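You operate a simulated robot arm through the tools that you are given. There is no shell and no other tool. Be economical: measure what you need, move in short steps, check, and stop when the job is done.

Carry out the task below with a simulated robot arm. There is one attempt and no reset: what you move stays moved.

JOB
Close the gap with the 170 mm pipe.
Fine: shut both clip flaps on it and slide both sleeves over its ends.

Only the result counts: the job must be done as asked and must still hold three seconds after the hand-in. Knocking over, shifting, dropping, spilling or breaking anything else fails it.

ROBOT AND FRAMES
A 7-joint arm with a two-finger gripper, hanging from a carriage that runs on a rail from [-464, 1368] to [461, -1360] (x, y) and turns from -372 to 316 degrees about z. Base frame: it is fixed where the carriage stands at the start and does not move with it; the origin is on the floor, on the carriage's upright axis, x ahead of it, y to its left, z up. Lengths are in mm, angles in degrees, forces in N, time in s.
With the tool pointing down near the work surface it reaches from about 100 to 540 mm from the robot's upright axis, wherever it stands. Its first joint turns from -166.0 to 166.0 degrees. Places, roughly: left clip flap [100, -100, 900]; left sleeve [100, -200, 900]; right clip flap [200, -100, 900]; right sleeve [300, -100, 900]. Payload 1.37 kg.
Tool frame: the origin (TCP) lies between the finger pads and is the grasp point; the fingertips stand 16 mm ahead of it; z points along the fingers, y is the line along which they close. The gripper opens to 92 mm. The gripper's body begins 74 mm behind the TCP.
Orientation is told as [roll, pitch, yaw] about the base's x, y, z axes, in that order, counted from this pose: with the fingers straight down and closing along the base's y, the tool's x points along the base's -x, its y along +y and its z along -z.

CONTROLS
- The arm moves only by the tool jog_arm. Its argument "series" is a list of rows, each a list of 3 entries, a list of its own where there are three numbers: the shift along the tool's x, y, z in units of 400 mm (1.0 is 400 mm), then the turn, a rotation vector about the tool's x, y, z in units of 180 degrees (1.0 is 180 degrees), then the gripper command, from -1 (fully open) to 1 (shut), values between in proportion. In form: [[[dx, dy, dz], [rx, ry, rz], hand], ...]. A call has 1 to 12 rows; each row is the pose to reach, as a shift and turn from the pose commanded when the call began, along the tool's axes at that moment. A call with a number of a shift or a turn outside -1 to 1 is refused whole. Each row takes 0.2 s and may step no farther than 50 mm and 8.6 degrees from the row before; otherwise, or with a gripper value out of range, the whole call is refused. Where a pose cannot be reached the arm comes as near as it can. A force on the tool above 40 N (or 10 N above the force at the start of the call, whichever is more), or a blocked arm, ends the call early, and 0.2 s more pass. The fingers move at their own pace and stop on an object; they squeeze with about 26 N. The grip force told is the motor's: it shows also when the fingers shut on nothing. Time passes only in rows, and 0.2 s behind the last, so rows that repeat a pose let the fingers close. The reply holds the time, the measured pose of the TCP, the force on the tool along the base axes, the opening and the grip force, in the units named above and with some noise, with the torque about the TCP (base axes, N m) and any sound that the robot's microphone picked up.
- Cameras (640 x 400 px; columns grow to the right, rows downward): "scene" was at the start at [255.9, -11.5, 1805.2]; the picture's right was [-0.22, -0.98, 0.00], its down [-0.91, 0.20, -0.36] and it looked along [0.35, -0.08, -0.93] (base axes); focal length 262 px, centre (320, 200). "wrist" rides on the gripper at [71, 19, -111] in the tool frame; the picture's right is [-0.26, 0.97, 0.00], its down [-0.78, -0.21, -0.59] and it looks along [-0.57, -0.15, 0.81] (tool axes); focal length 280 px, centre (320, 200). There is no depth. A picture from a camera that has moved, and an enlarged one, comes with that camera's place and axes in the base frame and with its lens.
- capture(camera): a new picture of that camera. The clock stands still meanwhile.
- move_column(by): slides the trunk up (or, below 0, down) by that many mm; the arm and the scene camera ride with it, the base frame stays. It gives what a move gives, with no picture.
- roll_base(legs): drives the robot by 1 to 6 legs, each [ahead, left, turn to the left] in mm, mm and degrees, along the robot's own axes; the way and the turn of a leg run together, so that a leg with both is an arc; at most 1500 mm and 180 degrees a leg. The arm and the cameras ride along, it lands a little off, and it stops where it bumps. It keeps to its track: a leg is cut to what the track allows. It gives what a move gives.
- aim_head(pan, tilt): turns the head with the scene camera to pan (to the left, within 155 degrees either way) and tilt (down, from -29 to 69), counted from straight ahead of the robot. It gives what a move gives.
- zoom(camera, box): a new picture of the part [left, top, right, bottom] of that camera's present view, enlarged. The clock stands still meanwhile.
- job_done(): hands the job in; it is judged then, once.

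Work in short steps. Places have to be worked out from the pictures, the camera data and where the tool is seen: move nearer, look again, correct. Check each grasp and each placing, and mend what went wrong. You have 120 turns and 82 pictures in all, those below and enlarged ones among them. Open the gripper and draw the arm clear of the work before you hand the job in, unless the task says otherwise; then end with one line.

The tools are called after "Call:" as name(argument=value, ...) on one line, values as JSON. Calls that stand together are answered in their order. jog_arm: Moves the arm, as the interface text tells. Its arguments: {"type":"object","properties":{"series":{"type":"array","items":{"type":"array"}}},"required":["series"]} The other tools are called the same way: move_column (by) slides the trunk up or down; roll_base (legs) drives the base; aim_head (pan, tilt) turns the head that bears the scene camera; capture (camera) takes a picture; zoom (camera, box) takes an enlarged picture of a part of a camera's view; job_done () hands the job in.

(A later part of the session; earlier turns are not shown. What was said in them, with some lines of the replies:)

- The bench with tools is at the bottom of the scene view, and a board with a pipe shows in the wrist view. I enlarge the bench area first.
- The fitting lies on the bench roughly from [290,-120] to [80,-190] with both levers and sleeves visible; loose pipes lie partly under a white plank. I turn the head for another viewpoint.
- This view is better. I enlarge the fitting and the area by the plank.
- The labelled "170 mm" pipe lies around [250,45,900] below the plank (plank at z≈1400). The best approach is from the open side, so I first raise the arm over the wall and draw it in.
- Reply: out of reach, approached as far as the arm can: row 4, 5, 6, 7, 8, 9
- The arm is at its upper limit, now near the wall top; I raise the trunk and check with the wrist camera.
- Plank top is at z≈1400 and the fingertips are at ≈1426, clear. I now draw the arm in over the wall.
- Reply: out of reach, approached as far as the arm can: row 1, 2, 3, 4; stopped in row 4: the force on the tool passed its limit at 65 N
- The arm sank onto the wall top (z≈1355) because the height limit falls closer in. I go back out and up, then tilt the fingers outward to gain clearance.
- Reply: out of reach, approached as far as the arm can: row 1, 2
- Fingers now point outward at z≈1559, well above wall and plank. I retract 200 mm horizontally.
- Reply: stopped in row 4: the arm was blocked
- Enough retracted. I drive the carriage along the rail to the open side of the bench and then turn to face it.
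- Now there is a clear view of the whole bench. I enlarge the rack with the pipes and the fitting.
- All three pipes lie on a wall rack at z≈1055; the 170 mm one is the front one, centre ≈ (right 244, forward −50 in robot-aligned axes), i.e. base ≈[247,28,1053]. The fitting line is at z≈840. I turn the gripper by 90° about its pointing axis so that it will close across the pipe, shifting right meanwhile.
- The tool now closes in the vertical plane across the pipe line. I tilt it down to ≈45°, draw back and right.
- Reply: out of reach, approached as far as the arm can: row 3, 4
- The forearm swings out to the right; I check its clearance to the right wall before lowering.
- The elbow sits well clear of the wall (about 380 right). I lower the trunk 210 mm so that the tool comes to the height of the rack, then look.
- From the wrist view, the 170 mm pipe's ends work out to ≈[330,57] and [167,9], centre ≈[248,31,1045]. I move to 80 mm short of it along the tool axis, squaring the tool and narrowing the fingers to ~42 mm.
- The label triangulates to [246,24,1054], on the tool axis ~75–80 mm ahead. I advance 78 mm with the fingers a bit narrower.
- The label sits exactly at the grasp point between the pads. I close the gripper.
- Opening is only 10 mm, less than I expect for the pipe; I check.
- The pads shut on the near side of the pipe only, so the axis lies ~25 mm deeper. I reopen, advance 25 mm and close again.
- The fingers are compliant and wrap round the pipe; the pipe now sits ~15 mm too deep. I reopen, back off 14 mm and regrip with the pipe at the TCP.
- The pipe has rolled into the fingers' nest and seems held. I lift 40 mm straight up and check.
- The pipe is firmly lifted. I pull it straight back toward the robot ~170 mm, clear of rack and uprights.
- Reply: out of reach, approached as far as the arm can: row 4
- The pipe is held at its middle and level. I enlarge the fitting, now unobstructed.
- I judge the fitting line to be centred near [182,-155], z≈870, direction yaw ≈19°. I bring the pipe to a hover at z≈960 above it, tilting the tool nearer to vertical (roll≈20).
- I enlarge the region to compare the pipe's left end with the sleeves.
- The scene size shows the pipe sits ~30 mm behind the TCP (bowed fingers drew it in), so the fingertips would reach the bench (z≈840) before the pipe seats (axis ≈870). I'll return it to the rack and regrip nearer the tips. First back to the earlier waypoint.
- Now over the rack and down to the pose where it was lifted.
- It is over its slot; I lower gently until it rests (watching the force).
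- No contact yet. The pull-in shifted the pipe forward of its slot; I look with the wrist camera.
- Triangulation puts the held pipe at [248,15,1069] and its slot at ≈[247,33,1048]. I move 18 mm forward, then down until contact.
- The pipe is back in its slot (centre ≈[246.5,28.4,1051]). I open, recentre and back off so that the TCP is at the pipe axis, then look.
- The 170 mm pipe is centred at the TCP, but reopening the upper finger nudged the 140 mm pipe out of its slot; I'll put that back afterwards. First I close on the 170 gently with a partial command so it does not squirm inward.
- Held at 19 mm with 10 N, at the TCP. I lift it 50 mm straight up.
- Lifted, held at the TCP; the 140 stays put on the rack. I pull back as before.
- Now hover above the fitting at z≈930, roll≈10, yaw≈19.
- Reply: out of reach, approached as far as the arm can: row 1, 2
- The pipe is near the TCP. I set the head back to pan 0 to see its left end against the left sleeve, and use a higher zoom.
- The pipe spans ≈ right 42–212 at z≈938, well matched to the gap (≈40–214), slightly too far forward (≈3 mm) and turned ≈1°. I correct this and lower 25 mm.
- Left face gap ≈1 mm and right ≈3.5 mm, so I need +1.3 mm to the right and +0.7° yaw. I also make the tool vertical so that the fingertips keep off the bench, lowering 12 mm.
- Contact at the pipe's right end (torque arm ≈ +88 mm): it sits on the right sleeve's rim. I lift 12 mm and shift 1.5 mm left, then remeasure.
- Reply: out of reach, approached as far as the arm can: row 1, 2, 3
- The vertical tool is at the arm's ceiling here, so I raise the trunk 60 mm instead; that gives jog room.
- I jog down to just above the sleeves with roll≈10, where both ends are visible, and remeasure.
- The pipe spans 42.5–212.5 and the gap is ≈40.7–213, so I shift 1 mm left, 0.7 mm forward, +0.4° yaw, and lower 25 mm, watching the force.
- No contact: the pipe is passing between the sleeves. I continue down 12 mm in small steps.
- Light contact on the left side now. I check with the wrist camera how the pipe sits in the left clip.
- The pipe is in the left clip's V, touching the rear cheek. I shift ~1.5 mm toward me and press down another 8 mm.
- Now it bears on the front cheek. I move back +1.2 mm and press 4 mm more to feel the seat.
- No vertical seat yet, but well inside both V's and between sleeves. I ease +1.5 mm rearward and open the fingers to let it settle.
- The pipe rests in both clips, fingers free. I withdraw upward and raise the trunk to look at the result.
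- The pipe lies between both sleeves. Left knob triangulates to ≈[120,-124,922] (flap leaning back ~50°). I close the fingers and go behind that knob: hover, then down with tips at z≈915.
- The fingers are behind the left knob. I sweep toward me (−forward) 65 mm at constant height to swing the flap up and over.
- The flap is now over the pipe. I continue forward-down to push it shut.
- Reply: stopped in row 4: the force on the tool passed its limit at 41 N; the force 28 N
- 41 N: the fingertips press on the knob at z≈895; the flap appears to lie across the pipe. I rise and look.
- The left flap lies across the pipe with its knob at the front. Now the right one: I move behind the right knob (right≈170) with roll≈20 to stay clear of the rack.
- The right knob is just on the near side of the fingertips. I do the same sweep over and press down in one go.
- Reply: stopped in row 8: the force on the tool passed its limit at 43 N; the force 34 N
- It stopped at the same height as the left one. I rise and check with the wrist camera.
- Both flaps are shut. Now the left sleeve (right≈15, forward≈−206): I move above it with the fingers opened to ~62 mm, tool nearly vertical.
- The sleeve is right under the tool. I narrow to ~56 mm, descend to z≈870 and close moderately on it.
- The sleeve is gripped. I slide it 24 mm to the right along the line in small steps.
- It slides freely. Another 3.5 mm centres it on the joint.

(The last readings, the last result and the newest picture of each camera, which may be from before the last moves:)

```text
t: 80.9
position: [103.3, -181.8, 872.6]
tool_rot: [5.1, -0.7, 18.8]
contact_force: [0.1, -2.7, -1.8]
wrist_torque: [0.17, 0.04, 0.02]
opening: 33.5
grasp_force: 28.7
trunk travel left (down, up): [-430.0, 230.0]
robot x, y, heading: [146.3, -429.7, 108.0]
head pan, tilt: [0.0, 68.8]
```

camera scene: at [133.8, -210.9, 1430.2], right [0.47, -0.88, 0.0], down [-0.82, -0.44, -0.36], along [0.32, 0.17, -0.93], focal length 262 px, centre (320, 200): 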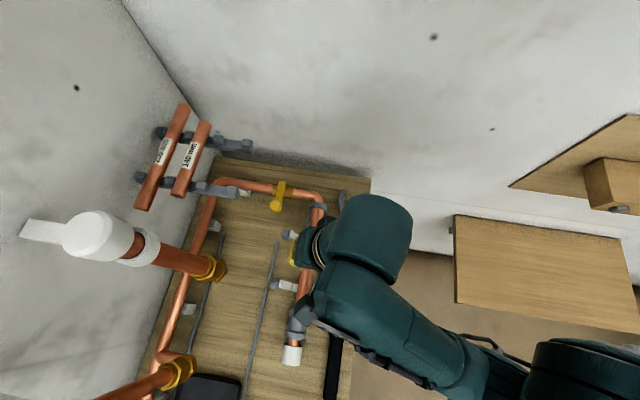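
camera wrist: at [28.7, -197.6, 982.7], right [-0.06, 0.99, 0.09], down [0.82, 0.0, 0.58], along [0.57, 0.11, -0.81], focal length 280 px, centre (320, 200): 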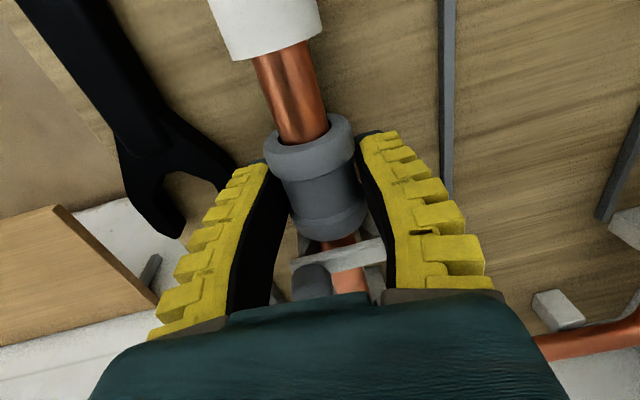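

I release it and rise.

Call:
jog_arm(series=[[[0, 0, 0], [0, 0, 0], 0.1], [[0, 0, 0], [0, 0, 0], -0.15], [[0, 0, 0], [0, 0, 0], -0.15], [[0, 0, -0.08], [0, 0, 0], -0.15], [[0, 0, -0.16], [0, 0, 0], -0.15], [[0, 0.0, -0.23], [0, 0, 0], -0.15]])

Call:
zoom(camera="wrist", box=[220, 0, 420, 200])

```text
t: 82.3
position: [106.3, -189.8, 962.5]
tool_rot: [5.0, -0.9, 18.8]
contact_force: [0.0, 0.6, 0.7]
wrist_torque: [0.0, 0.01, 0.0]
opening: 55.6
grasp_force: 1.5
trunk travel left (down, up): [-430.0, 230.0]
robot x, y, heading: [141.1, -427.7, 108.3]
head pan, tilt: [0.0, 68.8]
```

```text
2.00 times, centred on (320, 100) of wrist
camera zoom: at [34.4, -203.3, 1074.3], right [-0.06, 0.99, 0.09], down [0.82, 0.0, 0.58], along [0.57, 0.11, -0.81], focal length 561 px, centre (320, 400)
```

zoom: 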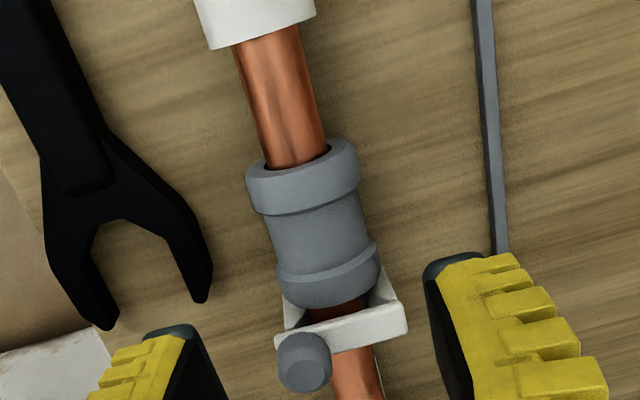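

The left sleeve straddles the joint up to the clip. Now over to the right sleeve (right≈238, forward≈−203).

Call:
jog_arm(series=[[[-0.1, 0.004, 0], [0, 0, 0], -0.15], [[-0.2, 0.008, 0], [0, 0, 0], -0.15], [[-0.3, 0.012, 0], [0, 0, 0], -0.15], [[-0.4, 0.016, 0], [0, 0, 0], -0.15], [[-0.49, 0.0197, 0], [0, 0.004, 0], -0.15]])

Call:
capture(camera="wrist")

```text
t: 83.5
position: [291.7, -117.8, 968.1]
tool_rot: [5.2, 0.0, 18.9]
contact_force: [0.0, -0.3, -0.5]
wrist_torque: [0.0, -0.03, 0.02]
opening: 55.8
grasp_force: 2.2
trunk travel left (down, up): [-430.0, 230.0]
robot x, y, heading: [147.8, -427.1, 108.2]
head pan, tilt: [0.0, 68.8]
```

```text
13 pictures are left
camera wrist: at [221.5, -130.7, 1079.1], right [-0.06, 0.99, 0.09], down [0.82, 0.0, 0.57], along [0.56, 0.11, -0.82], focal length 280 px, centre (320, 200)
```

wrist: 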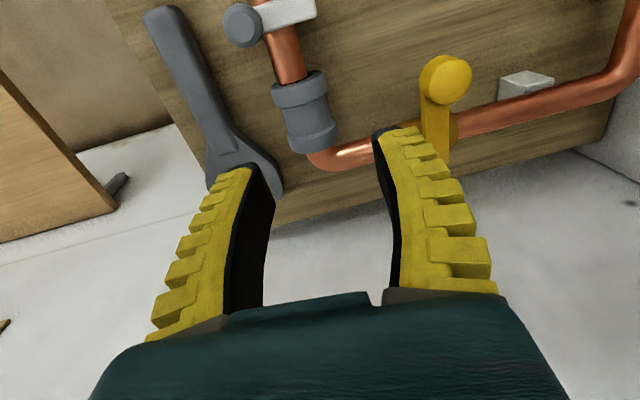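

The sleeve centre is ≈[285,-119]. I shift 4.6 mm left, descend to z≈871 and close on it.

Call:
jog_arm(series=[[[0.006, -0.006, 0.06], [0, 0, 0], -0.15], [[0.0115, -0.012, 0.12], [0, 0, 0], -0.15], [[0.0115, -0.018, 0.18], [0, 0, 0], -0.15], [[0.0115, -0.022, 0.2415], [0, 0, 0], -0.15], [[0.0115, -0.022, 0.2415], [0, 0, 0], 0.2], [[0.0115, -0.022, 0.2415], [0, 0, 0], 0.45], [[0.0115, -0.022, 0.2415], [0, 0, 0], 0.45]])

Call:
capture(camera="wrist")

```text
t: 85.1
position: [284.9, -121.1, 870.8]
tool_rot: [5.0, 0.0, 19.0]
contact_force: [1.2, -6.0, 3.2]
wrist_torque: [0.15, 0.2, 0.0]
opening: 37.3
grasp_force: 28.5
trunk travel left (down, up): [-430.0, 230.0]
robot x, y, heading: [148.2, -429.0, 108.4]
head pan, tilt: [0.0, 68.8]
```

```text
12 pictures are left
camera wrist: at [214.6, -134.0, 981.8], right [-0.06, 0.99, 0.09], down [0.82, 0.0, 0.57], along [0.56, 0.11, -0.82], focal length 280 px, centre (320, 200)
```

wrist: 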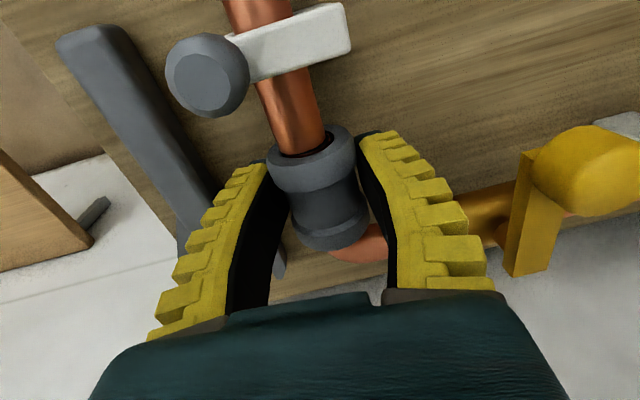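

Gripped well. I slide it 24 mm to the left.

Call:
jog_arm(series=[[[0.012, 0, 0], [0, 0, 0], 0.45], [[0.024, 0, 0], [0, 0, 0], 0.45], [[0.036, 0, 0], [0, 0, 0], 0.45], [[0.048, 0, 0], [0, 0, 0], 0.45], [[0.06, 0, 0], [0, 0, 0], 0.45]])

Call:
capture(camera="wrist")

```text
t: 86.3
position: [262.0, -128.9, 869.7]
tool_rot: [5.1, -0.1, 19.0]
contact_force: [1.8, -3.8, 1.3]
wrist_torque: [0.25, -0.15, -0.18]
opening: 36.9
grasp_force: 28.0
trunk travel left (down, up): [-430.0, 230.0]
robot x, y, heading: [143.3, -425.6, 108.0]
head pan, tilt: [0.0, 68.8]
```

```text
11 pictures are left
camera wrist: at [190.9, -142.4, 981.9], right [-0.06, 0.99, 0.09], down [0.82, 0.0, 0.57], along [0.57, 0.11, -0.82], focal length 280 px, centre (320, 200)
```

wrist: 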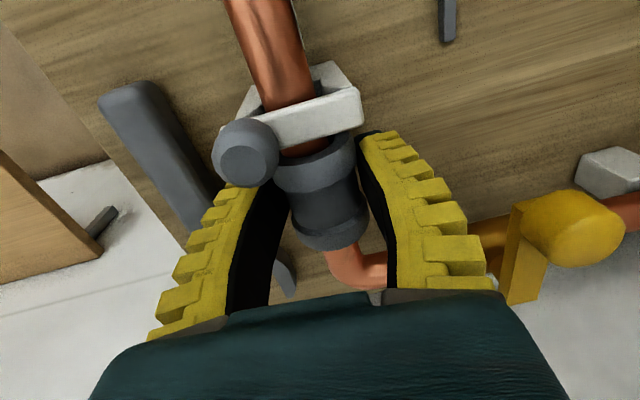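

Moved 24 mm, near the clip. A further 2.5 mm, then release and rise.

Call:
jog_arm(series=[[[0.003, 0, 0], [0, 0, 0], 0.45], [[0.006, 0, 0], [0, 0, 0], 0.45], [[0.006, 0, 0], [0, 0, 0], 0.1], [[0.006, 0, 0], [0, 0, 0], -0.15], [[0.006, 0, 0], [0, 0, 0], -0.15], [[0.006, 0, -0.08], [0, 0, 0], -0.15], [[0.006, 0, -0.16], [0, 0, 0], -0.15], [[0.006, 0, -0.24], [0, 0, 0], -0.15]])

Call:
zoom(camera="wrist", box=[200, 0, 440, 200])

```text
t: 88.1
position: [261.3, -137.5, 963.9]
tool_rot: [5.1, 0.0, 18.9]
contact_force: [0.4, -1.0, -0.6]
wrist_torque: [-0.01, -0.02, 0.0]
opening: 55.7
grasp_force: 2.4
trunk travel left (down, up): [-430.0, 230.0]
robot x, y, heading: [146.3, -427.4, 107.9]
head pan, tilt: [0.0, 68.8]
```

```text
2.00 times, centred on (320, 100) of wrist
camera zoom: at [191.0, -151.4, 1076.5], right [-0.06, 0.99, 0.09], down [0.82, 0.0, 0.57], along [0.56, 0.11, -0.82], focal length 561 px, centre (320, 400)
```

zoom: 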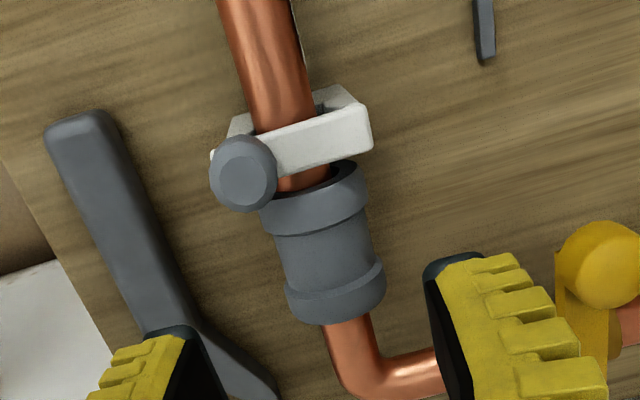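

Both sleeves and flaps are done. Now the displaced 140 mm pipe: I look at the rack.

Call:
zoom(camera="scene", box=[330, 150, 490, 270])

```text
3.33 times, centred on (410, 210) of scene
camera zoom: at [67.3, -184.3, 1610.2], right [0.95, 0.31, 0.0], down [0.29, -0.89, -0.36], along [-0.11, 0.34, -0.93], focal length 874 px, centre (20, 167)
```

zoom: 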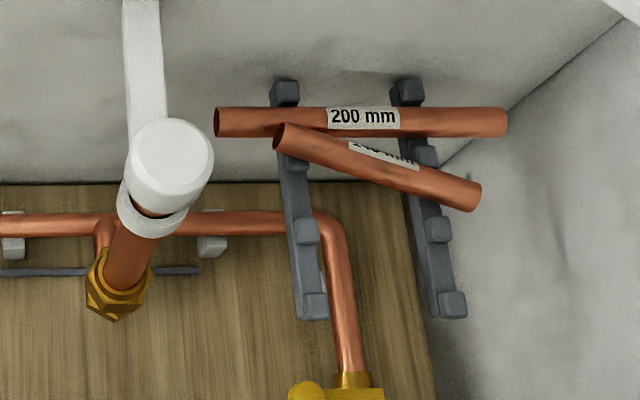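

The right end of the 140 is still in its slot but its left end has climbed onto the rear bump. Its ends are ≈ (right 318, fwd 2, z 1049) and (182, 37, 1065). I'll grip it between the rack arms from the front at a flat angle. First: rise and tilt to roll≈60.

Call:
jog_arm(series=[[[0, 0, -0.1], [-0.03, 0, 0], 0.3], [[0, 0.01, -0.2], [-0.065, 0, 0], 0.3], [[-0.01, 0.04, -0.27], [-0.105, 0, 0], 0.3], [[-0.015, 0.08, -0.32], [-0.145, 0, 0], 0.3], [[-0.02, 0.12, -0.338], [-0.185, 0, 0], 0.3], [[-0.025, 0.16, -0.338], [-0.225, 0, 0], 0.3], [[-0.025, 0.2, -0.338], [-0.265, 0, 0], 0.3], [[-0.025, 0.236, -0.338], [-0.305, 0, 0], 0.3]])

```text
t: 89.9
position: [245.1, -57.8, 1109.2]
tool_rot: [60.2, 0.1, 18.8]
contact_force: [-0.1, -0.7, -0.7]
wrist_torque: [0.0, 0.01, -0.01]
opening: 35.5
grasp_force: 3.0
trunk travel left (down, up): [-430.0, 230.0]
robot x, y, heading: [140.7, -426.7, 107.9]
head pan, tilt: [0.0, 68.8]
```

Now align with the skewed pipe (yaw≈4, pitch≈6.5) and go to 90 mm short of it.

Call:
jog_arm(series=[[[-0.004, 0.028, 0.05], [-0.0018, -0.018, 0.024], 0.35], [[-0.009, 0.056, 0.1], [-0.0037, -0.036, 0.0485], 0.35], [[-0.014, 0.085, 0.161], [-0.0056, -0.0544, 0.0728], 0.35], [[-0.014, 0.085, 0.161], [-0.0056, -0.0544, 0.0728], 0.35]])

Call:
capture(camera="wrist")

```text
t: 90.9
position: [228.0, 14.4, 1106.2]
tool_rot: [60.3, 6.5, 3.8]
contact_force: [-0.2, -0.2, 0.5]
wrist_torque: [0.0, 0.03, -0.01]
opening: 33.8
grasp_force: 2.5
trunk travel left (down, up): [-430.0, 230.0]
robot x, y, heading: [145.7, -432.9, 107.8]
head pan, tilt: [0.0, 68.8]
```

```text
8 pictures are left
camera wrist: at [171.2, -75.2, 1184.9], right [0.32, 0.5, 0.8], down [0.83, -0.56, 0.02], along [0.46, 0.66, -0.6], focal length 280 px, centre (320, 200)
```

wrist: 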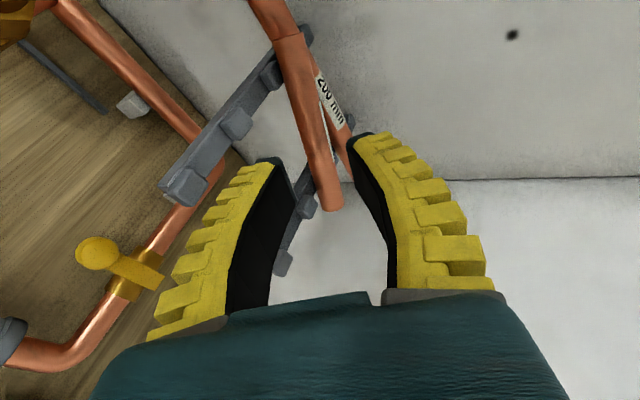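

The pipe is ~9 mm toward the lower finger. I correct that and advance 88 mm.

Call:
jog_arm(series=[[[0, -0.021, 0.04], [0, 0, 0], 0.3], [[0, -0.021, 0.1], [0, 0, 0], 0.3], [[0, -0.021, 0.16], [0, 0, 0], 0.3], [[0, -0.021, 0.22], [0, 0, 0], 0.3]])

Call:
capture(camera="wrist")

```text
t: 91.8
position: [219.6, 66.1, 1065.8]
tool_rot: [60.3, 6.3, 3.7]
contact_force: [-1.0, -18.4, 10.0]
wrist_torque: [-0.78, 0.14, 0.24]
opening: 39.3
grasp_force: 4.5
trunk travel left (down, up): [-430.0, 230.0]
robot x, y, heading: [148.5, -430.6, 108.3]
head pan, tilt: [0.0, 68.8]
stopped in row 4: the force on the tool passed its limit at 55 N (the readings are from after the stop); the commanded pose is now the measured one
```

```text
7 pictures are left
camera wrist: at [163.1, -22.3, 1145.6], right [0.32, 0.5, 0.8], down [0.83, -0.56, 0.02], along [0.46, 0.66, -0.59], focal length 280 px, centre (320, 200)
```

wrist: 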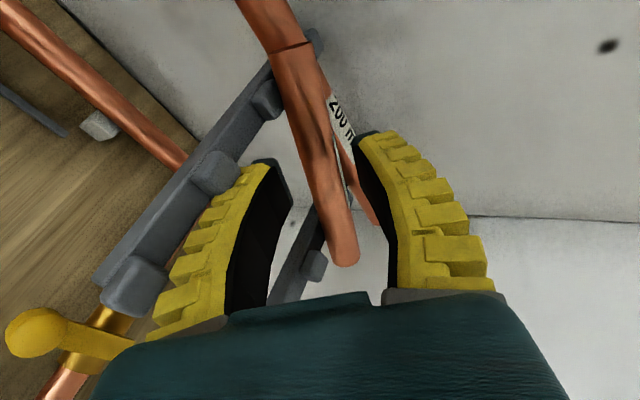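

The lower finger touched the left rack bump; the pipe itself is at the TCP depth already. I back off slightly, shift 18 mm right to mid-span, re-advance and close gently.

Call:
jog_arm(series=[[[0, 0, -0.02], [0, 0, 0], 0.3], [[-0.025, 0, -0.02], [0, 0, 0], 0.3], [[-0.045, 0, -0.02], [0, 0, 0], 0.3], [[-0.045, 0, 0.008], [0, 0, 0], 0.3], [[-0.045, 0, 0.008], [0, 0, 0], 0.5], [[-0.045, 0, 0.008], [0, 0, 0], 0.65], [[-0.045, 0, 0.008], [0, 0, 0], 0.72], [[-0.045, 0, 0.008], [0, 0, 0], 0.72]])

Call:
capture(camera="wrist")

```text
t: 93.6
position: [238.6, 73.1, 1063.0]
tool_rot: [60.4, 6.2, 3.7]
contact_force: [1.5, 0.2, 1.2]
wrist_torque: [-0.01, 0.0, 0.0]
opening: 17.4
grasp_force: 3.3
trunk travel left (down, up): [-430.0, 230.0]
robot x, y, heading: [148.9, -427.7, 108.4]
head pan, tilt: [0.0, 68.8]
```

```text
6 pictures are left
camera wrist: at [181.2, -16.4, 1141.2], right [0.32, 0.5, 0.81], down [0.83, -0.56, 0.02], along [0.46, 0.66, -0.59], focal length 280 px, centre (320, 200)
```

wrist: 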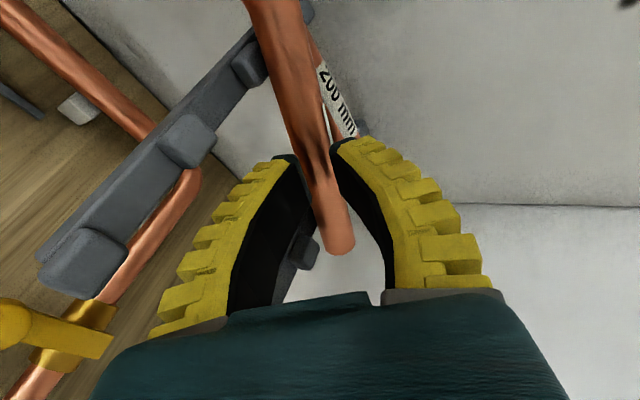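

The fingers met nothing; widths indicate the pipe is still ~22 mm deeper. I reopen, advance 20 mm, and close gently.

Call:
jog_arm(series=[[[0, 0, 0], [0, 0, 0], 0.35], [[0, 0, 0.0], [0, 0, 0], 0.35], [[0, 0, 0.025], [0, 0, 0], 0.35], [[0, 0, 0.05], [0, 0, 0], 0.35], [[0, 0, 0.05], [0, 0, 0], 0.5], [[0, 0, 0.05], [0, 0, 0], 0.65], [[0, 0, 0.05], [0, 0, 0], 0.72], [[0, 0, 0.05], [0, 0, 0], 0.72]])

```text
t: 95.4
position: [235.5, 90.5, 1053.7]
tool_rot: [60.3, 6.3, 3.9]
contact_force: [-0.4, -7.9, 5.9]
wrist_torque: [0.02, -0.14, -0.14]
opening: 14.2
grasp_force: 25.9
trunk travel left (down, up): [-430.0, 230.0]
robot x, y, heading: [146.4, -426.0, 107.9]
head pan, tilt: [0.0, 68.8]
```

It is gripped (14 mm, 26 N). I lift it 30 mm and check.

Call:
jog_arm(series=[[[0.003, 0.022, -0.0123], [0, 0, 0], 0.72], [[0.0055, 0.044, -0.0246], [0, 0, 0], 0.72], [[0.008, 0.065, -0.037], [0, 0, 0], 0.72]])

Call:
zoom(camera="scene", box=[330, 150, 490, 270])

```text
t: 96.2
position: [235.7, 92.2, 1084.0]
tool_rot: [60.4, 6.4, 3.9]
contact_force: [0.0, 0.3, -0.8]
wrist_torque: [0.0, 0.0, -0.02]
opening: 15.1
grasp_force: 23.0
trunk travel left (down, up): [-430.0, 230.0]
robot x, y, heading: [144.7, -430.3, 108.1]
head pan, tilt: [0.0, 68.8]
```

```text
3.33 times, centred on (410, 210) of scene
camera zoom: at [67.3, -184.4, 1610.2], right [0.95, 0.31, 0.0], down [0.29, -0.89, -0.36], along [-0.11, 0.34, -0.93], focal length 874 px, centre (20, 167)
```

zoom: 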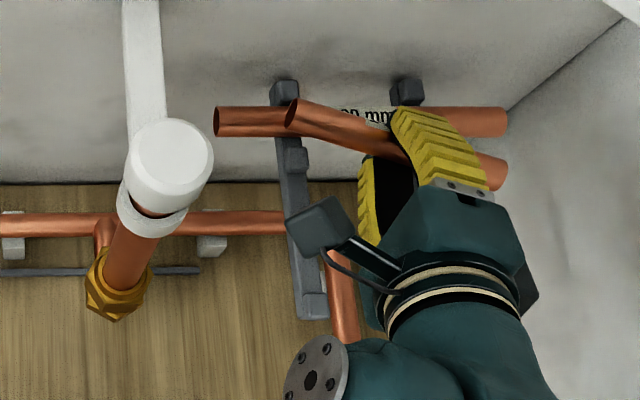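

Lifted: pipe centre (248, 20, 1092), skew −15°. I rotate it parallel to the rack pipes (+16° yaw, level) and move it 16 mm toward me at this height.

Call:
jog_arm(series=[[[-0.001, -0.006, -0.012], [0.0017, 0.02, -0.0248], 0.72], [[-0.0023, -0.013, -0.024], [0.0034, 0.04, -0.0496], 0.72], [[-0.0035, -0.019, -0.035], [0.005, 0.06, -0.0744], 0.72]])

Call:
zoom(camera="scene", box=[330, 150, 490, 270])

```text
t: 97.0
position: [238.7, 75.8, 1084.2]
tool_rot: [60.4, -0.1, 19.8]
contact_force: [-0.1, 0.3, -0.8]
wrist_torque: [0.01, -0.01, 0.01]
opening: 12.7
grasp_force: 25.5
trunk travel left (down, up): [-430.0, 230.0]
robot x, y, heading: [140.8, -429.1, 108.0]
head pan, tilt: [0.0, 68.8]
```

```text
3.33 times, centred on (410, 210) of scene
camera zoom: at [67.3, -184.4, 1610.2], right [0.95, 0.31, 0.0], down [0.29, -0.89, -0.36], along [-0.11, 0.34, -0.93], focal length 874 px, centre (20, 167)
```

zoom: 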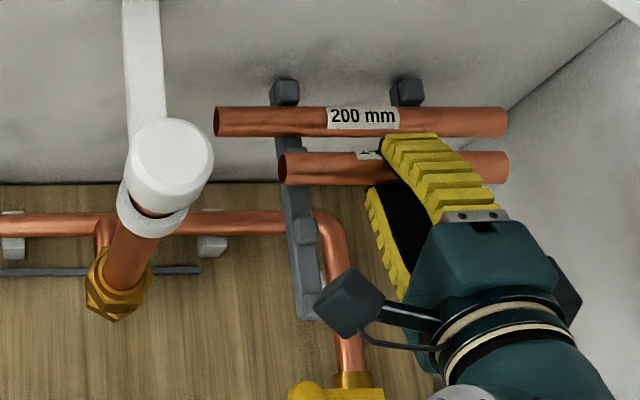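

Now parallel at (242, 2.6, 1096), right over its slot. I lower it, the last bit in small steps.

Call:
jog_arm(series=[[[0, -0.04, 0.0225], [0, 0, 0], 0.72], [[0, -0.078, 0.0445], [0, 0, 0], 0.72], [[0, -0.0913, 0.0519], [0, 0, 0], 0.72], [[0, -0.098, 0.0556], [0, 0, 0], 0.72]])

```text
t: 98.0
position: [238.5, 78.8, 1046.2]
tool_rot: [61.0, -0.3, 19.7]
contact_force: [-2.2, -6.0, 21.4]
wrist_torque: [0.03, 0.43, 0.07]
opening: 16.1
grasp_force: 25.9
trunk travel left (down, up): [-430.0, 230.0]
robot x, y, heading: [144.1, -426.5, 108.0]
head pan, tilt: [0.0, 68.8]
```

Contact at 21 N. I check that it sits in the slot before releasing.

Call:
zoom(camera="scene", box=[370, 170, 470, 240])

```text
5.71 times, centred on (420, 205) of scene
camera zoom: at [67.3, -184.3, 1610.8], right [0.95, 0.31, 0.0], down [0.29, -0.89, -0.36], along [-0.11, 0.34, -0.93], focal length 1499 px, centre (-251, 171)
```

zoom: 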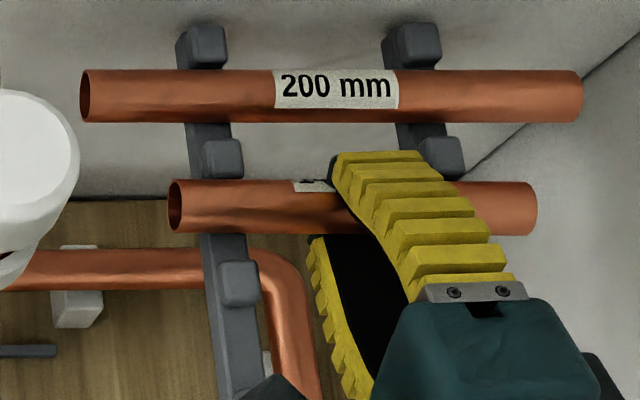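

It rides the rear bump's flank slightly. I lift 4 mm, shift 4.5 mm toward me, and lower again.

Call:
jog_arm(series=[[[0, 0.0087, -0.005], [0, 0, 0], 0.72], [[0, 0.003, -0.0148], [0, 0, 0], 0.72], [[0, -0.012, -0.006], [0, 0, 0], 0.72], [[0, -0.0208, -0.001], [0, 0, 0], 0.72]])

```text
t: 99.0
position: [239.5, 75.5, 1039.8]
tool_rot: [61.1, -0.3, 19.8]
contact_force: [-3.2, 3.9, 26.1]
wrist_torque: [0.28, 0.24, -0.03]
opening: 31.3
grasp_force: 14.8
trunk travel left (down, up): [-430.0, 230.0]
robot x, y, heading: [148.7, -424.7, 108.2]
head pan, tilt: [0.0, 68.8]
```

Firmly seated. I open to ~45 mm (checked clear of the 200 mm pipe) and back straight out.

Call:
jog_arm(series=[[[0, 0.003, -0.002], [0, 0, 0], 0.4], [[0, 0.003, -0.002], [0, 0, 0], 0.1], [[0, 0.003, -0.002], [0, 0, 0], 0.1], [[0, 0.003, -0.05], [0, 0, 0], 0.1], [[0, 0.003, -0.12], [0, 0, 0], 0.1], [[0, 0.003, -0.22], [0, 0, 0], 0.1], [[0, 0.003, -0.33], [0, 0, 0], 0.1]])

Call:
zoom(camera="scene", box=[330, 150, 490, 270])

```text
t: 100.6
position: [279.7, -36.7, 1096.1]
tool_rot: [60.4, 0.0, 19.8]
contact_force: [-0.6, -0.6, -1.1]
wrist_torque: [0.0, -0.01, -0.01]
opening: 44.4
grasp_force: 2.5
trunk travel left (down, up): [-430.0, 230.0]
robot x, y, heading: [143.7, -427.1, 107.9]
head pan, tilt: [0.0, 68.8]
```

```text
3.33 times, centred on (410, 210) of scene
camera zoom: at [67.4, -184.4, 1610.2], right [0.95, 0.31, 0.0], down [0.29, -0.89, -0.36], along [-0.11, 0.34, -0.93], focal length 874 px, centre (20, 167)
```

zoom: 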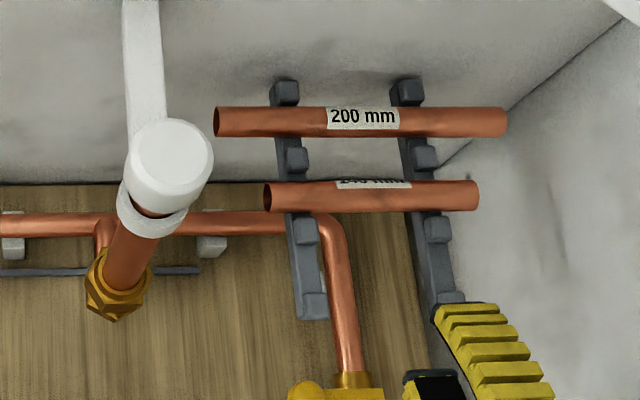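

The 140 mm pipe is back in its slot, level and parallel. I draw the arm a little further back and take a last look at the joint.

Call:
jog_arm(series=[[[-0.03, 0.05, -0.06], [0, 0, 0], -0.2], [[-0.06, 0.1, -0.1], [0, 0, 0], -0.2]])

Call:
zoom(camera="scene", box=[280, 190, 480, 320])

```text
t: 101.2
position: [306.1, -39.4, 1150.2]
tool_rot: [60.3, 0.0, 19.8]
contact_force: [0.2, -0.3, 0.0]
wrist_torque: [0.0, 0.01, -0.02]
opening: 58.1
grasp_force: 2.6
trunk travel left (down, up): [-430.0, 230.0]
robot x, y, heading: [144.6, -424.9, 108.1]
head pan, tilt: [0.0, 68.8]
```

```text
3.08 times, centred on (380, 255) of scene
camera zoom: at [67.3, -184.4, 1610.2], right [0.95, 0.31, 0.0], down [0.29, -0.89, -0.36], along [-0.11, 0.34, -0.93], focal length 807 px, centre (135, 31)
```

zoom: 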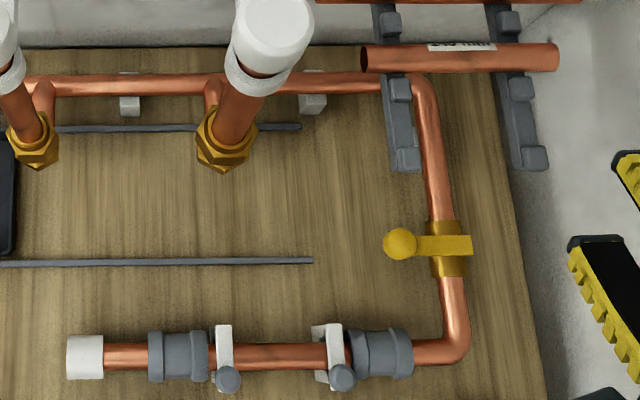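

The pipe closes the gap, both flaps lie across it, and both sleeves are centred on the joints (at ≈41 and ≈212 mm to the right). The arm is clear and the gripper is open, so I hand in.

Call:
job_done()

```text
The job is handed in.
```

The 170 mm pipe closes the gap, both clip flaps are shut on it and both sleeves cover its ends. On the way I knocked the 140 mm pipe out of its rack slot and put it back, and early on the gripper bumped the wall top at about 65 N.
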